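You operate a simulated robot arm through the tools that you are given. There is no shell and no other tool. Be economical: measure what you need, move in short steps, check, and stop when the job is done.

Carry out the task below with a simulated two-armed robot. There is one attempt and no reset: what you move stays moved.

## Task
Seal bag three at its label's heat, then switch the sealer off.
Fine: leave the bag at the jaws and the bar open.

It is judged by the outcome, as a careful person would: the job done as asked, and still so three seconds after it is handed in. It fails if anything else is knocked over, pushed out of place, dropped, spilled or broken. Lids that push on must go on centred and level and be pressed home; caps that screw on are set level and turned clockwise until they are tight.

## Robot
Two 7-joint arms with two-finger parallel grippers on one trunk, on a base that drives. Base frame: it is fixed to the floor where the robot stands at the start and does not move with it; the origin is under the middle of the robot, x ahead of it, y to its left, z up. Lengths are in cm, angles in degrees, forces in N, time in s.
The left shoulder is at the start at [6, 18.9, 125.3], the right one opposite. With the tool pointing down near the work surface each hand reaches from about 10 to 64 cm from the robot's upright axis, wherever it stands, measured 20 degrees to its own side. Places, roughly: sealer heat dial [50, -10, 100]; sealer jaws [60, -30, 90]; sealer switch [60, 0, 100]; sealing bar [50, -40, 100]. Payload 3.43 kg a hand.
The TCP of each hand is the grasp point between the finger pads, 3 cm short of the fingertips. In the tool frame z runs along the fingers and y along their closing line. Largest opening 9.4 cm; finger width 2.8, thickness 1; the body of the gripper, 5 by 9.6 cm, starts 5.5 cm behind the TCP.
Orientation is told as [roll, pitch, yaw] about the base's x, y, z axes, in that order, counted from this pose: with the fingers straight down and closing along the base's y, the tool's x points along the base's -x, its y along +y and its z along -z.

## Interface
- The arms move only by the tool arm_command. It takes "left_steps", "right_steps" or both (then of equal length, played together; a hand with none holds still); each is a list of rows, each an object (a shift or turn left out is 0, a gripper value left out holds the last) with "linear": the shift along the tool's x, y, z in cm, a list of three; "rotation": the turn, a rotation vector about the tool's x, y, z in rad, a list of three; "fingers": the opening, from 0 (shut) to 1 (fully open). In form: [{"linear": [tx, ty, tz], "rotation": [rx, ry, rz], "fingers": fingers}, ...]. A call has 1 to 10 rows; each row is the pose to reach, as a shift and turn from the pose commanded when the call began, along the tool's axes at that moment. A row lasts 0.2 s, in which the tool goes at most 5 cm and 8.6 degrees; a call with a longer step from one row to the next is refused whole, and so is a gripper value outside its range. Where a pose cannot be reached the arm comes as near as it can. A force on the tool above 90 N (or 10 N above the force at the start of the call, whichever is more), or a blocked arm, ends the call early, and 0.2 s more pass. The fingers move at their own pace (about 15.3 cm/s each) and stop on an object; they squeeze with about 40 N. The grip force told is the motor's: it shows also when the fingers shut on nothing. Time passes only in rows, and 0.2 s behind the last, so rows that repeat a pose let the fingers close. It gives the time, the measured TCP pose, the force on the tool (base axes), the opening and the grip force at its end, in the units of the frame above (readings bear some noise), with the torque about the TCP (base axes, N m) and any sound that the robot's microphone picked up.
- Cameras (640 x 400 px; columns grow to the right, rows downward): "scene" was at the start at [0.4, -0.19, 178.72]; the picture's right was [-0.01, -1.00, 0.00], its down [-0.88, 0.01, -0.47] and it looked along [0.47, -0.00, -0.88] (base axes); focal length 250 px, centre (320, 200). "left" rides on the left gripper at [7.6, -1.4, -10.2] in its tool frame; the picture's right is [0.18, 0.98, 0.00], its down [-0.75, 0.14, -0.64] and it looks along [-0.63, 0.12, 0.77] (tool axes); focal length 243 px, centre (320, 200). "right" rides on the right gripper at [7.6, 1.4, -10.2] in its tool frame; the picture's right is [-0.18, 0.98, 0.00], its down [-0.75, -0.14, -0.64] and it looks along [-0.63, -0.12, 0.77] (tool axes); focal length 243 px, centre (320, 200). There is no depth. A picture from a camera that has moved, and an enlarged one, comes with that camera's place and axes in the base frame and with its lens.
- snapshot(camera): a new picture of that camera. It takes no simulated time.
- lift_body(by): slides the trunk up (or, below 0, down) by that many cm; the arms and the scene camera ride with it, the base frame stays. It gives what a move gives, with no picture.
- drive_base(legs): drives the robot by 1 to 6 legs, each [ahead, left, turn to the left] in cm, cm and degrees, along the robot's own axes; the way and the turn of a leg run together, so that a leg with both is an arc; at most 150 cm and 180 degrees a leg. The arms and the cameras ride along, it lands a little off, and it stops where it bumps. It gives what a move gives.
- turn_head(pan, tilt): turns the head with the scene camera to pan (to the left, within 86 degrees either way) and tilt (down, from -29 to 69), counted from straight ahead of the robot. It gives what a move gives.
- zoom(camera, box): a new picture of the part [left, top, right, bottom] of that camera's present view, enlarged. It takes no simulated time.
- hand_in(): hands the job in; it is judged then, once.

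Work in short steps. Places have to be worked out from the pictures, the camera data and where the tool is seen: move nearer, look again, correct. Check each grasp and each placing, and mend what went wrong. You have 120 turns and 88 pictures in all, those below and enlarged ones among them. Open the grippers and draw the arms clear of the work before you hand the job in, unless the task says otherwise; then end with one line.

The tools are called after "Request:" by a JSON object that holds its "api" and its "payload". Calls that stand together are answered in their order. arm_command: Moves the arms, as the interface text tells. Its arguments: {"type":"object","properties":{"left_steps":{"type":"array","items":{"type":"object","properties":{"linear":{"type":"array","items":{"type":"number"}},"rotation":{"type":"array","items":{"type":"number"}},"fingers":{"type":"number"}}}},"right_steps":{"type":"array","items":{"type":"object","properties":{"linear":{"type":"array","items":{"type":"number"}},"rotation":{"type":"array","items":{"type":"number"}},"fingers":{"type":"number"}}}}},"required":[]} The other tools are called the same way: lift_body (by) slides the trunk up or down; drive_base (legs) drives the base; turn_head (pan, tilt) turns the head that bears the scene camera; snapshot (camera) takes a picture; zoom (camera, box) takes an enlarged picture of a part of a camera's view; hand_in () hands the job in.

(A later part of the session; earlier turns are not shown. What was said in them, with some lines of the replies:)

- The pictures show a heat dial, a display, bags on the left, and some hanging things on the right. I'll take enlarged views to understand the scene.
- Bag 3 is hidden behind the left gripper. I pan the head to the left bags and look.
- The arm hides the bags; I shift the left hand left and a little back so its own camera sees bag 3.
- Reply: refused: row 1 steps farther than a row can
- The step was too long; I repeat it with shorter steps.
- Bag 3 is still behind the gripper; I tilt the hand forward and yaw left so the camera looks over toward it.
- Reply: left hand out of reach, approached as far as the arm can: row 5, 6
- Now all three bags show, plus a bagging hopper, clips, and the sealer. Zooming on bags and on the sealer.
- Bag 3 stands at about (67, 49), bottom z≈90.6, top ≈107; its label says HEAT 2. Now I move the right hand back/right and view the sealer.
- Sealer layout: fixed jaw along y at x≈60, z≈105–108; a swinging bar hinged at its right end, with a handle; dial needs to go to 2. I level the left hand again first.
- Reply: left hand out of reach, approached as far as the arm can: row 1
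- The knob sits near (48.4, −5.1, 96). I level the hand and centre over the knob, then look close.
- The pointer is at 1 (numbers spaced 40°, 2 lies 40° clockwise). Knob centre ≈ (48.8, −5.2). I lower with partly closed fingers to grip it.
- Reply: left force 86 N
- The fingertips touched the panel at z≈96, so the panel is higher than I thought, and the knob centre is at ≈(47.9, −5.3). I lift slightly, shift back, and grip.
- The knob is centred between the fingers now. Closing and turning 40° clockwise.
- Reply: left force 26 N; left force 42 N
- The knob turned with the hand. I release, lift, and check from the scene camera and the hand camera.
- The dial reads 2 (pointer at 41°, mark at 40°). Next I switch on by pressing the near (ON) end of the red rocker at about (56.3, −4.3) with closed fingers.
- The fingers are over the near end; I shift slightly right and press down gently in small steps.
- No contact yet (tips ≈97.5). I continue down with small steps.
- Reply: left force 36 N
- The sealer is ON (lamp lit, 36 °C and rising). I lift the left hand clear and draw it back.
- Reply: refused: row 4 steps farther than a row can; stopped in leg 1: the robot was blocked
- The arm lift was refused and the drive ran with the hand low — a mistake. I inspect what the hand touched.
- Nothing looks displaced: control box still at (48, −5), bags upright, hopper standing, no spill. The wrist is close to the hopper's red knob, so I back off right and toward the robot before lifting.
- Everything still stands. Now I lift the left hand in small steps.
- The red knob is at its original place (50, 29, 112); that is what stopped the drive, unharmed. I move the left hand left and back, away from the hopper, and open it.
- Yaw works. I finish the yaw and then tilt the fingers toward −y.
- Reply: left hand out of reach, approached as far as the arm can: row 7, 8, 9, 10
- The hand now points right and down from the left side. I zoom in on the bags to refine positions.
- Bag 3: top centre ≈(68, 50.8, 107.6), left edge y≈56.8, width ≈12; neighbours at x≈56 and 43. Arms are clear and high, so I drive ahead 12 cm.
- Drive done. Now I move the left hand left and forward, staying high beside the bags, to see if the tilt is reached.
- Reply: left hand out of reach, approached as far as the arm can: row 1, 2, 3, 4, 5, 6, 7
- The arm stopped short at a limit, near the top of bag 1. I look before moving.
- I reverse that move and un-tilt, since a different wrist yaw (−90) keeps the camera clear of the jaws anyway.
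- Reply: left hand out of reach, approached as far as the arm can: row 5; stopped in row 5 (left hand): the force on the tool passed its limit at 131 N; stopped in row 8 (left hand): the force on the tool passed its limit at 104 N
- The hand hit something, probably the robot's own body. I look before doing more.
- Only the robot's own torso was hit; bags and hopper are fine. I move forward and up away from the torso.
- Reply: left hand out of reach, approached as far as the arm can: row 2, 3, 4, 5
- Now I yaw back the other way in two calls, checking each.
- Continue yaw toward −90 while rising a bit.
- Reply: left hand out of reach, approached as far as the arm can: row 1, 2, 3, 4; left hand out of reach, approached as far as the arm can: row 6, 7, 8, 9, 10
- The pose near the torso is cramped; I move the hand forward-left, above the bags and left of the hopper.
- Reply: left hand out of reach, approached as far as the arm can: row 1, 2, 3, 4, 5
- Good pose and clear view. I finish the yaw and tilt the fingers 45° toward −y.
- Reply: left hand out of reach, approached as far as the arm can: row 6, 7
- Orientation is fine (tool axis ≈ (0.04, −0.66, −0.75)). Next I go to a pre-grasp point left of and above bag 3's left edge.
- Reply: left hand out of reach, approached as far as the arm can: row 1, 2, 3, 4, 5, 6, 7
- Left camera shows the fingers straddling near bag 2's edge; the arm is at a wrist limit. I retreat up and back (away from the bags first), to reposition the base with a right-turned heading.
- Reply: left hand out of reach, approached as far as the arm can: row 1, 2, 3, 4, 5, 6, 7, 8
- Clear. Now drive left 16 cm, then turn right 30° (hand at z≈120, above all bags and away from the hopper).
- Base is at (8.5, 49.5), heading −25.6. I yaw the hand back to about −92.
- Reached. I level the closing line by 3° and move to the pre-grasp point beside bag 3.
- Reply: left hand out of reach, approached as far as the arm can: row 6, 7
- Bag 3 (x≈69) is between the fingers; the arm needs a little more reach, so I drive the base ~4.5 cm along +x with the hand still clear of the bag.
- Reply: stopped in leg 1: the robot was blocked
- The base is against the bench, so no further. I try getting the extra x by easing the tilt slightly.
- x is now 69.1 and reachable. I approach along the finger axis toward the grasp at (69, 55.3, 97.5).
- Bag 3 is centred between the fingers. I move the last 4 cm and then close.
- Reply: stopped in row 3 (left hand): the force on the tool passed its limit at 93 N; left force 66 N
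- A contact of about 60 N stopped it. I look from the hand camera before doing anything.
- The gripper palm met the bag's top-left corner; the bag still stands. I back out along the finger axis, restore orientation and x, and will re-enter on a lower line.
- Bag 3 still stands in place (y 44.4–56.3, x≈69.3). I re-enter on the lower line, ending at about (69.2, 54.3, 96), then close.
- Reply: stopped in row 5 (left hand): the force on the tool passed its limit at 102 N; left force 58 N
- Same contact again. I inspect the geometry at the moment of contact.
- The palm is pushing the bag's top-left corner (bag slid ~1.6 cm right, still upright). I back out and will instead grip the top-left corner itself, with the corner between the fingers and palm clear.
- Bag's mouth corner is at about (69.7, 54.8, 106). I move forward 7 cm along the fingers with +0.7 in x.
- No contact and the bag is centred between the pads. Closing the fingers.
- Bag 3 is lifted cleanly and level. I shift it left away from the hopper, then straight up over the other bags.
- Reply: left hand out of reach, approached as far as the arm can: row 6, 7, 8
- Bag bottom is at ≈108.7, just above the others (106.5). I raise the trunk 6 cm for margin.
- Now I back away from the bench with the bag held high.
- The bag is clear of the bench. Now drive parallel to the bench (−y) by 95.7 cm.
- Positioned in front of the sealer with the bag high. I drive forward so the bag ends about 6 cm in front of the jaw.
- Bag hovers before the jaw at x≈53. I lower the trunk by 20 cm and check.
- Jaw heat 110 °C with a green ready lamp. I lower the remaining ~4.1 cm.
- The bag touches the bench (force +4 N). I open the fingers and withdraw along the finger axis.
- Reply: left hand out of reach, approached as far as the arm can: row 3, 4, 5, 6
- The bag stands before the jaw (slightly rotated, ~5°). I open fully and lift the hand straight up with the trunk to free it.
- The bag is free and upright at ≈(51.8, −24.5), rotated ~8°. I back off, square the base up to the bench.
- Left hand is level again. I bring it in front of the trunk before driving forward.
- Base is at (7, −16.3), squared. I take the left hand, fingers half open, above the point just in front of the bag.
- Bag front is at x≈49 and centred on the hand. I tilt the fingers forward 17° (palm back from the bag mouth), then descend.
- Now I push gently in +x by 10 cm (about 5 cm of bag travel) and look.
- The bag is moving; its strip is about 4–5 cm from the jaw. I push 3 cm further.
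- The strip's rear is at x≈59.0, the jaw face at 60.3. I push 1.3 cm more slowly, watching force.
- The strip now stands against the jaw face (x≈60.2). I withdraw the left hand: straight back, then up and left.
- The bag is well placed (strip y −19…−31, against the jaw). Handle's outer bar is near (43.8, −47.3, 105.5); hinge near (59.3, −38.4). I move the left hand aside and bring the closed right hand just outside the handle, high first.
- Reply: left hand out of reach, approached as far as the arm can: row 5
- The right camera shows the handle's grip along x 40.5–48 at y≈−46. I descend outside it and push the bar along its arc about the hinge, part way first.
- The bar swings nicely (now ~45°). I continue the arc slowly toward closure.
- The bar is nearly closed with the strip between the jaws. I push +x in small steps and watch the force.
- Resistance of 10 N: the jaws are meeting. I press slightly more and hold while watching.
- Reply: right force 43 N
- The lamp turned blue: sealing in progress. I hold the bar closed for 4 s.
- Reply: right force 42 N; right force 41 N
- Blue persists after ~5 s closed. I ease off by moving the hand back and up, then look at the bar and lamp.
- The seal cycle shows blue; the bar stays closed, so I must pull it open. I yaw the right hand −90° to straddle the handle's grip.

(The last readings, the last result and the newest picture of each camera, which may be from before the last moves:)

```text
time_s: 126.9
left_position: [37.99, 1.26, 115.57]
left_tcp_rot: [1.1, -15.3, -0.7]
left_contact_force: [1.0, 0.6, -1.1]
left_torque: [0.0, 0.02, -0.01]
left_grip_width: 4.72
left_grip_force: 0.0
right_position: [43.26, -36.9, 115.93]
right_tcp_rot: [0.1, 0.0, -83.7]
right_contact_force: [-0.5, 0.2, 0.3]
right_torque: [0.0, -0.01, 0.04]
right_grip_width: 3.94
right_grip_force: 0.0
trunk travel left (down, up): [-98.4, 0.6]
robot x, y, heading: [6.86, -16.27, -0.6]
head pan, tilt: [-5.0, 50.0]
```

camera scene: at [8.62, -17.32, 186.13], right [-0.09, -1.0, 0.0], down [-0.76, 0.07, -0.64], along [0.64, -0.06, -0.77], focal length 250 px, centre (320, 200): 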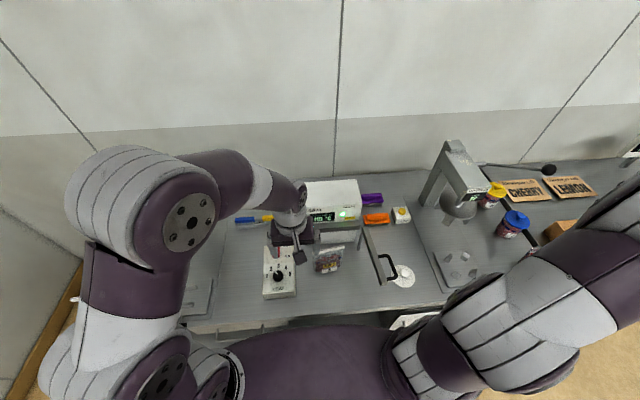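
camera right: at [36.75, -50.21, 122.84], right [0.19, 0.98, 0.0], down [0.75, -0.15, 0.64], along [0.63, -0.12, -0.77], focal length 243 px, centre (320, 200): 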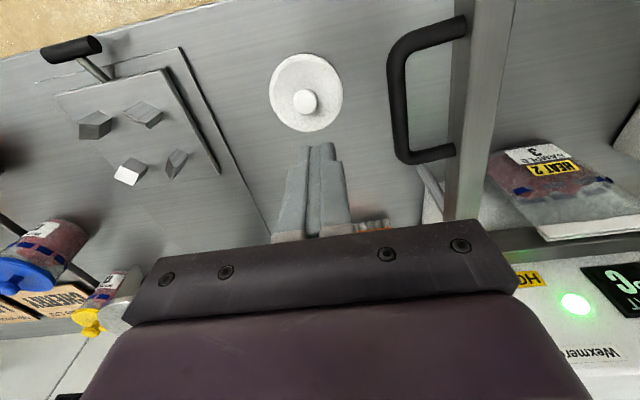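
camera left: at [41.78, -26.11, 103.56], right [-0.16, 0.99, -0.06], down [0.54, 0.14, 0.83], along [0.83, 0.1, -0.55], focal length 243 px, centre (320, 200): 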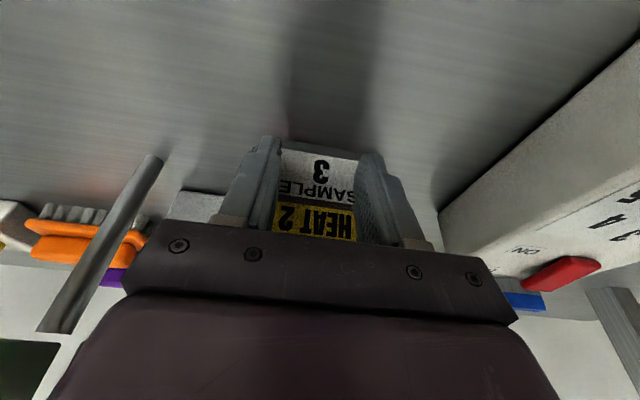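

Finish the yaw, move above the handle grip, and check with the right camera.

Request:
{"api": "arm_command", "payload": {"right_steps": [{"rotation": [0, 0, 0.11]}, {"rotation": [0, 0, 0.11]}]}}

Request:
{"api": "arm_command", "payload": {"right_steps": [{"linear": [3, 2, 0]}, {"linear": [6, 4, 0]}, {"linear": [9, 6, 0]}, {"linear": [12, 8, 0]}, {"linear": [14.4, 9.7, 0]}, {"linear": [14.4, 9.7, 1]}, {"linear": [14.4, 9.7, 1]}]}}

Request:
{"api": "snapshot", "payload": {"camera": "right"}}

```text
time_s: 127.5
left_position: [37.93, 1.2, 115.56]
left_tcp_rot: [1.1, -15.2, -0.8]
left_contact_force: [0.4, 0.0, -0.8]
left_torque: [0.0, 0.0, 0.0]
left_grip_width: 4.69
left_grip_force: 0.1
right_position: [43.27, -36.87, 115.9]
right_tcp_rot: [0.0, -0.2, -90.0]
right_contact_force: [0.0, -0.3, 0.0]
right_torque: [0.02, 0.02, 0.03]
right_grip_width: 3.96
right_grip_force: 0.1
trunk travel left (down, up): [-98.4, 0.6]
robot x, y, heading: [7.1, -16.2, -0.5]
head pan, tilt: [-5.0, 50.0]
```

```text
time_s: 129.1
left_position: [38.12, 1.18, 115.56]
left_tcp_rot: [1.0, -15.3, -0.8]
left_contact_force: [0.1, 0.2, 0.7]
left_torque: [-0.03, 0.02, -0.02]
left_grip_width: 4.7
left_grip_force: 0.1
right_position: [52.97, -22.39, 114.98]
right_tcp_rot: [0.1, -0.2, -89.8]
right_contact_force: [0.3, -0.2, 0.2]
right_torque: [0.03, 0.03, 0.01]
right_grip_width: 3.94
right_grip_force: 0.0
trunk travel left (down, up): [-98.4, 0.6]
robot x, y, heading: [7.09, -16.96, -0.6]
head pan, tilt: [-5.0, 50.0]
```

```text
7 pictures are left
camera right: at [54.47, -14.8, 125.39], right [0.98, -0.18, 0.0], down [-0.14, -0.75, 0.64], along [-0.12, -0.63, -0.77], focal length 243 px, centre (320, 200)
```

right: 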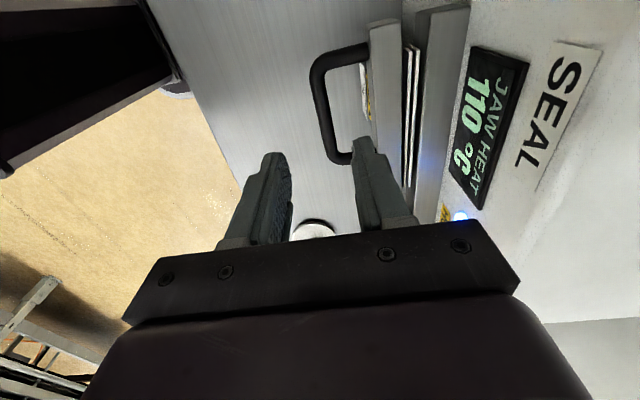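

The inner finger projects right into the handle opening, the grip centred between fingers. I descend 9 cm.

Request:
{"api": "arm_command", "payload": {"right_steps": [{"linear": [0, 0, 3]}, {"linear": [0, 0, 5.5]}, {"linear": [0, 0, 7.5]}, {"linear": [0, 0, 9]}, {"linear": [0, 0, 9]}]}}

```text
time_s: 130.3
left_position: [37.99, 1.17, 115.57]
left_tcp_rot: [1.2, -15.3, -0.8]
left_contact_force: [0.1, 0.0, 0.3]
left_torque: [0.03, 0.01, 0.0]
left_grip_width: 4.72
left_grip_force: 0.0
right_position: [52.91, -22.62, 105.9]
right_tcp_rot: [0.0, -0.2, -89.8]
right_contact_force: [-0.7, 0.4, 0.1]
right_torque: [0.01, -0.01, 0.0]
right_grip_width: 3.94
right_grip_force: 0.1
trunk travel left (down, up): [-98.4, 0.6]
robot x, y, heading: [7.15, -16.6, -0.3]
head pan, tilt: [-5.0, 50.0]
```

No contact; the fingers straddle the grip. I swing the bar open along its arc, turning the hand with it.

Request:
{"api": "arm_command", "payload": {"right_steps": [{"linear": [-1.04, -2.14, 0], "rotation": [0, 0, -0.14]}, {"linear": [-2.37, -4.11, 0], "rotation": [0, 0, -0.279]}, {"linear": [-3.96, -5.88, 0], "rotation": [0, 0, -0.419]}, {"linear": [-5.79, -7.41, 0], "rotation": [0, 0, -0.559]}, {"linear": [-7.8, -8.67, 0], "rotation": [0, 0, -0.698]}, {"linear": [-9.98, -9.63, 0], "rotation": [0, 0, -0.838]}, {"linear": [-12.26, -10.29, 0], "rotation": [0, 0, -0.977]}, {"linear": [-14.62, -10.62, 0], "rotation": [0, 0, -1.117]}, {"linear": [-17.0, -10.62, 0], "rotation": [0, 0, -1.257]}, {"linear": [-19.35, -10.29, 0], "rotation": [0, 0, -1.396]}]}}

Request:
{"api": "zoom", "payload": {"camera": "scene", "box": [270, 180, 430, 310]}}

```text
time_s: 132.5
left_position: [38.08, 1.2, 115.65]
left_tcp_rot: [1.1, -15.3, -0.7]
left_contact_force: [0.1, -0.5, -0.2]
left_torque: [0.0, -0.02, 0.0]
left_grip_width: 4.73
left_grip_force: 0.0
right_position: [42.56, -41.89, 105.72]
right_tcp_rot: [0.0, 0.1, -9.7]
right_contact_force: [-1.3, -0.3, 1.4]
right_torque: [0.05, 0.07, 0.05]
right_grip_width: 3.96
right_grip_force: 0.0
trunk travel left (down, up): [-98.4, 0.6]
robot x, y, heading: [7.0, -16.27, -0.5]
head pan, tilt: [-5.0, 50.0]
```

```text
3.08 times, centred on (350, 245) of scene
camera zoom: at [8.58, -17.46, 186.13], right [-0.1, -1.0, 0.0], down [-0.76, 0.07, -0.64], along [0.64, -0.06, -0.77], focal length 769 px, centre (228, 62)
```

zoom: 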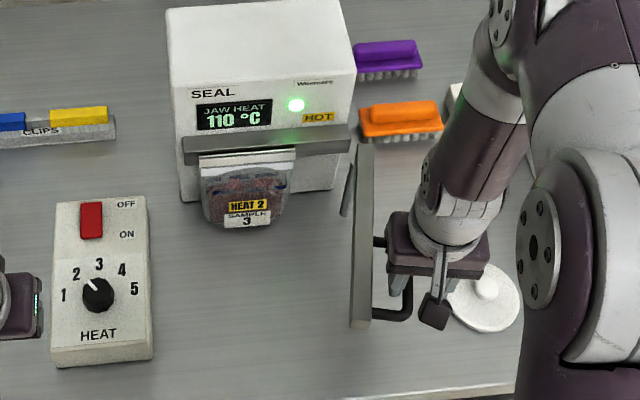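

The bar is open, lamp green again, bag still upright. I lift the right hand straight up out of the handle and draw it back.

Request:
{"api": "arm_command", "payload": {"right_steps": [{"linear": [0, 0, -3]}, {"linear": [0, 0, -7]}, {"linear": [0, 0, -11]}, {"linear": [3, -2, -14]}, {"linear": [6, -5, -17]}, {"linear": [9, -8, -18]}, {"linear": [12, -11, -18]}, {"linear": [14, -14, -18]}, {"linear": [14, -14, -18]}]}}

Request:
{"api": "zoom", "payload": {"camera": "scene", "box": [300, 200, 356, 240]}}

```text
refused: row 5 steps farther than a row can; nothing moved
```

```text
10.00 times, centred on (328, 220) of scene
camera zoom: at [8.58, -17.46, 186.13], right [-0.1, -1.0, 0.0], down [-0.76, 0.07, -0.64], along [0.64, -0.06, -0.77], focal length 2499 px, centre (240, 0)
```

zoom: 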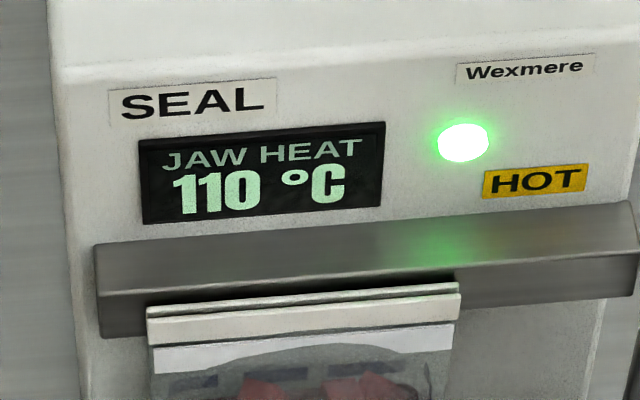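

Bar is open, lamp green. The lift was refused for step size; I redo it with smaller steps.

Request:
{"api": "arm_command", "payload": {"right_steps": [{"linear": [0, 0, -3]}, {"linear": [0, 0, -6.5]}, {"linear": [0, 0, -10]}, {"linear": [2, -2, -12]}, {"linear": [4, -4, -14]}, {"linear": [7, -6, -15]}, {"linear": [10, -8, -16]}, {"linear": [13, -10, -16]}, {"linear": [15, -12, -16]}, {"linear": [15, -12, -16]}]}}

```text
time_s: 134.7
left_position: [37.94, 1.25, 115.6]
left_tcp_rot: [1.0, -15.2, -0.8]
left_contact_force: [0.4, 1.2, 0.4]
left_torque: [0.0, -0.01, 0.02]
left_grip_width: 4.69
left_grip_force: 0.0
right_position: [25.94, -50.99, 122.14]
right_tcp_rot: [0.0, 0.0, -9.9]
right_contact_force: [0.2, 0.3, -0.2]
right_torque: [0.01, -0.02, -0.02]
right_grip_width: 3.94
right_grip_force: 0.0
trunk travel left (down, up): [-98.4, 0.6]
robot x, y, heading: [7.16, -16.5, -0.7]
head pan, tilt: [-5.0, 50.0]
```

Hands are clear. Now the switch: I level the left hand and close its fingers.

Request:
{"api": "arm_command", "payload": {"left_steps": [{"rotation": [0.02, 0.13, 0], "fingers": 0}, {"rotation": [0.02, 0.267, 0], "fingers": 0}, {"rotation": [0.02, 0.267, 0], "fingers": 0}]}}

Request:
{"api": "arm_command", "payload": {"left_steps": [{"linear": [-4, -1, 1]}, {"linear": [-8, -2, 2]}, {"linear": [-12, -3, 3]}, {"linear": [-16, -4.5, 5]}, {"linear": [-19.5, -5.8, 7]}, {"linear": [-21.8, -5.8, 9]}, {"linear": [-21.8, -5.8, 11]}, {"linear": [-21.8, -5.8, 11]}]}}

Request:
{"api": "snapshot", "payload": {"camera": "left"}}

```text
time_s: 135.5
left_position: [38.06, 1.52, 115.65]
left_tcp_rot: [-1.4, -1.4, -1.1]
left_contact_force: [0.3, -0.5, -1.0]
left_torque: [0.0, 0.02, 0.01]
left_grip_width: 0.02
left_grip_force: 32.9
right_position: [25.94, -50.99, 121.99]
right_tcp_rot: [-0.1, 0.0, -9.9]
right_contact_force: [-0.3, -0.5, -0.4]
right_torque: [0.05, 0.0, 0.01]
right_grip_width: 3.96
right_grip_force: 0.2
trunk travel left (down, up): [-98.4, 0.6]
robot x, y, heading: [6.72, -16.42, -0.2]
head pan, tilt: [-5.0, 50.0]
```

```text
time_s: 137.3
left_position: [60.43, -4.66, 105.11]
left_tcp_rot: [-1.4, -1.4, -1.1]
left_contact_force: [0.1, -1.3, 0.2]
left_torque: [0.0, 0.04, 0.01]
left_grip_width: 0.0
left_grip_force: 33.0
left hand out of reach, approached as far as the arm can: row 2, 3, 4, 5, 6, 7
right_position: [26.36, -50.95, 122.1]
right_tcp_rot: [-0.1, 0.1, -9.8]
right_contact_force: [0.2, 0.3, 0.5]
right_torque: [0.02, 0.05, 0.05]
right_grip_width: 3.94
right_grip_force: 0.0
trunk travel left (down, up): [-98.4, 0.6]
robot x, y, heading: [7.0, -16.62, -0.6]
head pan, tilt: [-5.0, 50.0]
```

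```text
4 pictures are left
camera left: at [52.6, -5.71, 115.15], right [-0.16, 0.99, -0.03], down [0.74, 0.14, 0.66], along [0.65, 0.09, -0.75], focal length 243 px, centre (320, 200)
```

left: 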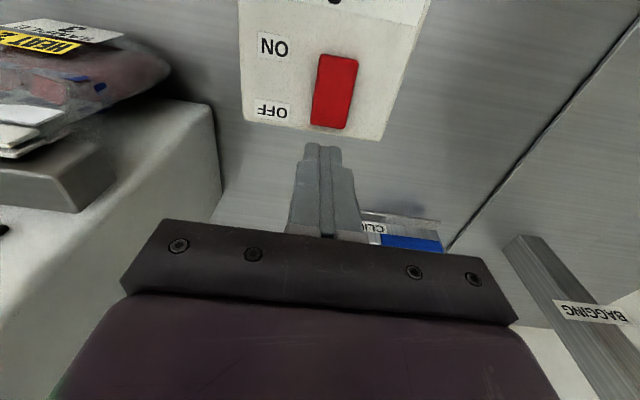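

The far (OFF) end of the rocker is at x≈60, y≈−4.2. I shift slightly and descend to press it.

Request:
{"api": "arm_command", "payload": {"left_steps": [{"linear": [0.7, 0.3, 2]}, {"linear": [0.7, 0.3, 4]}, {"linear": [0.7, 0.3, 4.6]}, {"linear": [0.7, 0.3, 5.1]}, {"linear": [0.7, 0.3, 5.5]}, {"linear": [0.7, 0.3, 5.8]}, {"linear": [0.7, 0.3, 5.8]}]}}

Request:
{"api": "zoom", "payload": {"camera": "scene", "box": [270, 180, 430, 310]}}

```text
time_s: 138.9
left_position: [59.73, -4.77, 100.2]
left_tcp_rot: [-1.5, -2.6, -1.0]
left_contact_force: [6.8, 11.2, 72.5]
left_torque: [0.4, 0.69, -0.37]
left_grip_width: 0.02
left_grip_force: 32.9
right_position: [25.48, -51.02, 122.27]
right_tcp_rot: [0.0, -0.3, -9.8]
right_contact_force: [-0.4, -0.4, -0.4]
right_torque: [0.02, 0.01, 0.04]
right_grip_width: 3.95
right_grip_force: 0.1
trunk travel left (down, up): [-98.4, 0.6]
robot x, y, heading: [7.12, -17.01, -0.4]
head pan, tilt: [-5.0, 50.0]
```

```text
3.08 times, centred on (350, 245) of scene
camera zoom: at [7.64, -17.29, 186.21], right [-0.09, -1.0, 0.0], down [-0.76, 0.07, -0.65], along [0.64, -0.06, -0.76], focal length 769 px, centre (228, 62)
```

zoom: 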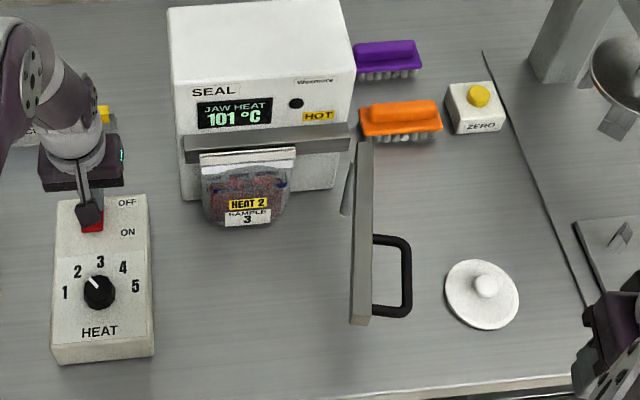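

Lamp is out and the heat is falling (101 °C): the sealer is off. I lift the left hand and draw it back.

Request:
{"api": "arm_command", "payload": {"left_steps": [{"linear": [0, 0, -3]}, {"linear": [0, 0, -6.5]}, {"linear": [0, 0, -10]}, {"linear": [3, 0, -13]}, {"linear": [7, 1, -15]}, {"linear": [11, 2, -17]}, {"linear": [15, 3, -19]}, {"linear": [19, 4, -20], "fingers": 0.5}, {"linear": [22, 5, -20], "fingers": 1}, {"linear": [22, 5, -20], "fingers": 1}], "right_steps": [{"fingers": 1}, {"fingers": 1}, {"fingers": 1}, {"fingers": 1}, {"fingers": 1}, {"fingers": 1}, {"fingers": 1}, {"fingers": 1}, {"fingers": 1}, {"fingers": 1}]}}

Request:
{"api": "snapshot", "payload": {"camera": "scene"}}

```text
time_s: 141.1
left_position: [36.99, 1.22, 118.7]
left_tcp_rot: [-1.4, -1.4, -1.0]
left_contact_force: [-1.2, -1.0, -0.8]
left_torque: [-0.03, 0.03, -0.01]
left_grip_width: 9.41
left_grip_force: 0.1
right_position: [26.13, -50.95, 122.09]
right_tcp_rot: [-0.1, 0.0, -9.9]
right_contact_force: [0.2, 0.5, 0.0]
right_torque: [0.0, -0.01, -0.02]
right_grip_width: 9.41
right_grip_force: 0.1
trunk travel left (down, up): [-98.4, 0.6]
robot x, y, heading: [7.05, -16.57, -0.6]
head pan, tilt: [-5.0, 50.0]
```

```text
2 pictures are left
camera scene: at [8.65, -17.35, 186.13], right [-0.1, -1.0, 0.0], down [-0.76, 0.07, -0.64], along [0.64, -0.06, -0.77], focal length 250 px, centre (320, 200)
```

scene: 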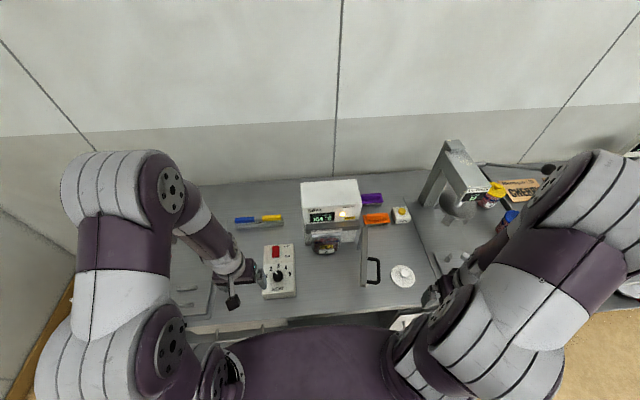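

The lamp appears amber again; I zoom to read it.

Request:
{"api": "zoom", "payload": {"camera": "scene", "box": [255, 180, 385, 300]}}

```text
3.33 times, centred on (320, 240) of scene
camera zoom: at [8.65, -17.35, 186.13], right [-0.1, -1.0, 0.0], down [-0.76, 0.07, -0.64], along [0.64, -0.06, -0.77], focal length 833 px, centre (320, 67)
```

zoom: 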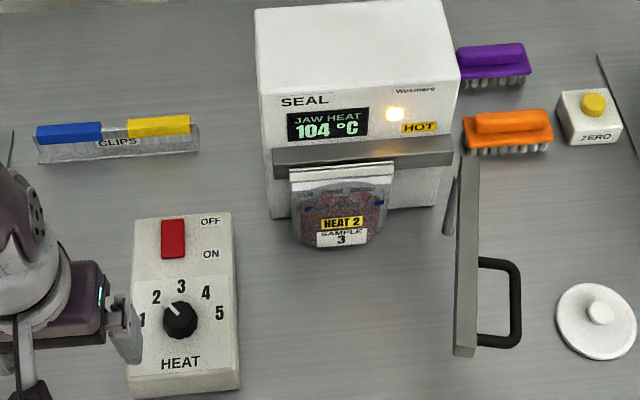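

The switch sprang back to ON — my press was too near its pivot (torque puts contact at x≈58.8). I'll press again further out at the far end, after levelling the hand.

Request:
{"api": "arm_command", "payload": {"left_steps": [{"rotation": [-0.024, 0.024, 0], "fingers": 0}, {"rotation": [-0.024, 0.024, 0], "fingers": 0}, {"rotation": [-0.024, 0.024, 0], "fingers": 0}]}}

Request:
{"api": "arm_command", "payload": {"left_steps": [{"linear": [-4, -1, 1]}, {"linear": [-8, -2, 2]}, {"linear": [-12, -3, 4]}, {"linear": [-16, -4.5, 6]}, {"linear": [-19.5, -5.6, 8]}, {"linear": [-22.5, -5.6, 11]}, {"linear": [-24, -5.6, 14]}, {"linear": [-24, -5.6, 14]}]}}

```text
time_s: 141.9
left_position: [37.07, 1.1, 118.76]
left_tcp_rot: [-0.1, -0.2, -1.0]
left_contact_force: [-0.4, -0.2, 0.2]
left_torque: [0.01, 0.04, 0.01]
left_grip_width: 0.01
left_grip_force: 32.5
right_position: [25.95, -51.05, 122.03]
right_tcp_rot: [-0.1, 0.0, -9.9]
right_contact_force: [0.5, 0.0, -0.7]
right_torque: [-0.02, -0.01, 0.03]
right_grip_width: 9.4
right_grip_force: 0.1
trunk travel left (down, up): [-98.4, 0.6]
robot x, y, heading: [7.23, -16.73, -0.4]
head pan, tilt: [-5.0, 50.0]
```

```text
time_s: 143.7
left_position: [61.02, -5.1, 104.63]
left_tcp_rot: [0.0, -0.1, -0.9]
left_contact_force: [-0.6, 0.3, 0.3]
left_torque: [-0.01, 0.0, 0.01]
left_grip_width: 0.02
left_grip_force: 32.9
right_position: [25.98, -51.18, 122.14]
right_tcp_rot: [0.0, 0.0, -9.9]
right_contact_force: [0.5, -0.4, -0.4]
right_torque: [-0.02, 0.0, -0.03]
right_grip_width: 9.41
right_grip_force: 0.0
trunk travel left (down, up): [-98.4, 0.6]
robot x, y, heading: [6.96, -16.62, -0.5]
head pan, tilt: [-5.0, 50.0]
```

Positioned at x≈61. I descend gradually to press the OFF end.

Request:
{"api": "arm_command", "payload": {"left_steps": [{"linear": [0, 0.7, 2]}, {"linear": [0, 0.7, 3.6]}, {"linear": [0, 0.7, 4.2]}, {"linear": [0, 0.7, 4.6]}, {"linear": [0, 0.7, 5.0]}, {"linear": [0, 0.7, 5.0]}]}}

```text
time_s: 145.1
left_position: [61.15, -4.19, 99.91]
left_tcp_rot: [0.0, -0.4, -0.9]
left_contact_force: [3.7, 2.3, 21.8]
left_torque: [0.09, 0.2, -0.06]
left_grip_width: 0.04
left_grip_force: 33.1
right_position: [25.8, -50.98, 122.13]
right_tcp_rot: [0.0, -0.1, -10.0]
right_contact_force: [0.9, 1.1, -0.4]
right_torque: [0.0, 0.0, 0.01]
right_grip_width: 9.4
right_grip_force: 0.0
trunk travel left (down, up): [-98.4, 0.6]
robot x, y, heading: [6.96, -16.56, -0.8]
head pan, tilt: [-5.0, 50.0]
```

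Contact at x≈60.2 with 22 N. I press 0.4 cm more, hold, then lift straight off.

Request:
{"api": "arm_command", "payload": {"left_steps": [{"linear": [0, 0, 0.2]}, {"linear": [0, 0, 0.45]}, {"linear": [0, 0, 0.45]}, {"linear": [0, 0, 0.45]}]}}

Request:
{"api": "arm_command", "payload": {"left_steps": [{"linear": [0, 0, -1.5]}, {"linear": [0, 0, -4]}, {"linear": [0, 0, -8]}, {"linear": [0, 0, -12]}, {"linear": [4, 0, -14]}, {"linear": [8, 1, -16]}, {"linear": [12, 2, -18]}, {"linear": [16, 3, -19]}, {"linear": [20, 4, -20], "fingers": 1}, {"linear": [23, 5, -20], "fingers": 1}]}}

```text
time_s: 146.1
left_position: [61.08, -4.19, 100.02]
left_tcp_rot: [-0.1, -1.1, -1.0]
left_contact_force: [8.9, 13.2, 64.6]
left_torque: [0.39, 0.57, -0.18]
left_grip_width: 0.01
left_grip_force: 32.7
right_position: [25.5, -50.97, 122.24]
right_tcp_rot: [-0.1, -0.3, -9.8]
right_contact_force: [0.2, 0.7, -0.2]
right_torque: [0.01, -0.01, -0.02]
right_grip_width: 9.39
right_grip_force: 0.0
trunk travel left (down, up): [-98.4, 0.6]
robot x, y, heading: [6.47, -16.48, -0.7]
head pan, tilt: [-5.0, 50.0]
```

```text
time_s: 148.3
left_position: [38.06, 1.4, 119.27]
left_tcp_rot: [-0.1, -0.2, -1.1]
left_contact_force: [0.0, 0.6, 0.3]
left_torque: [0.01, -0.02, -0.02]
left_grip_width: 9.4
left_grip_force: 0.0
right_position: [25.89, -50.98, 122.11]
right_tcp_rot: [-0.2, 0.0, -9.9]
right_contact_force: [0.0, 0.1, 1.2]
right_torque: [0.0, -0.02, -0.01]
right_grip_width: 9.42
right_grip_force: 0.0
trunk travel left (down, up): [-98.4, 0.6]
robot x, y, heading: [6.72, -16.08, -0.5]
head pan, tilt: [-5.0, 50.0]
```

This time contact was well past the pivot. I use the last picture to confirm the lamp and display.

Request:
{"api": "zoom", "payload": {"camera": "scene", "box": [255, 180, 385, 300]}}

```text
3.33 times, centred on (320, 240) of scene
camera zoom: at [8.45, -17.28, 186.13], right [-0.1, -1.0, 0.0], down [-0.76, 0.07, -0.64], along [0.64, -0.06, -0.77], focal length 833 px, centre (320, 67)
```

zoom: 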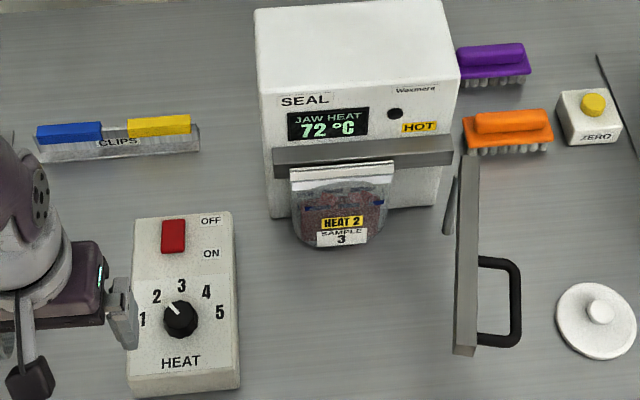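

The lamp is dark and the heat has dropped to 72 °C, so the sealer is off. The bag stands at the jaws, the bar is open and both grippers are open and clear, so I hand in.

Request:
{"api": "hand_in", "payload": {}}

```text
The job is handed in.
```

I sealed bag three at heat 2, the setting on its label, and switched the sealer off; the bag is at the jaws with the bar open. The blue lamp stayed on for the whole closure, but I couldn't see the seal itself clearly. Along the way the left arm bumped the hopper's red knob, which looked unmoved afterwards, and slid bag three about 1.6 cm before I picked it up.
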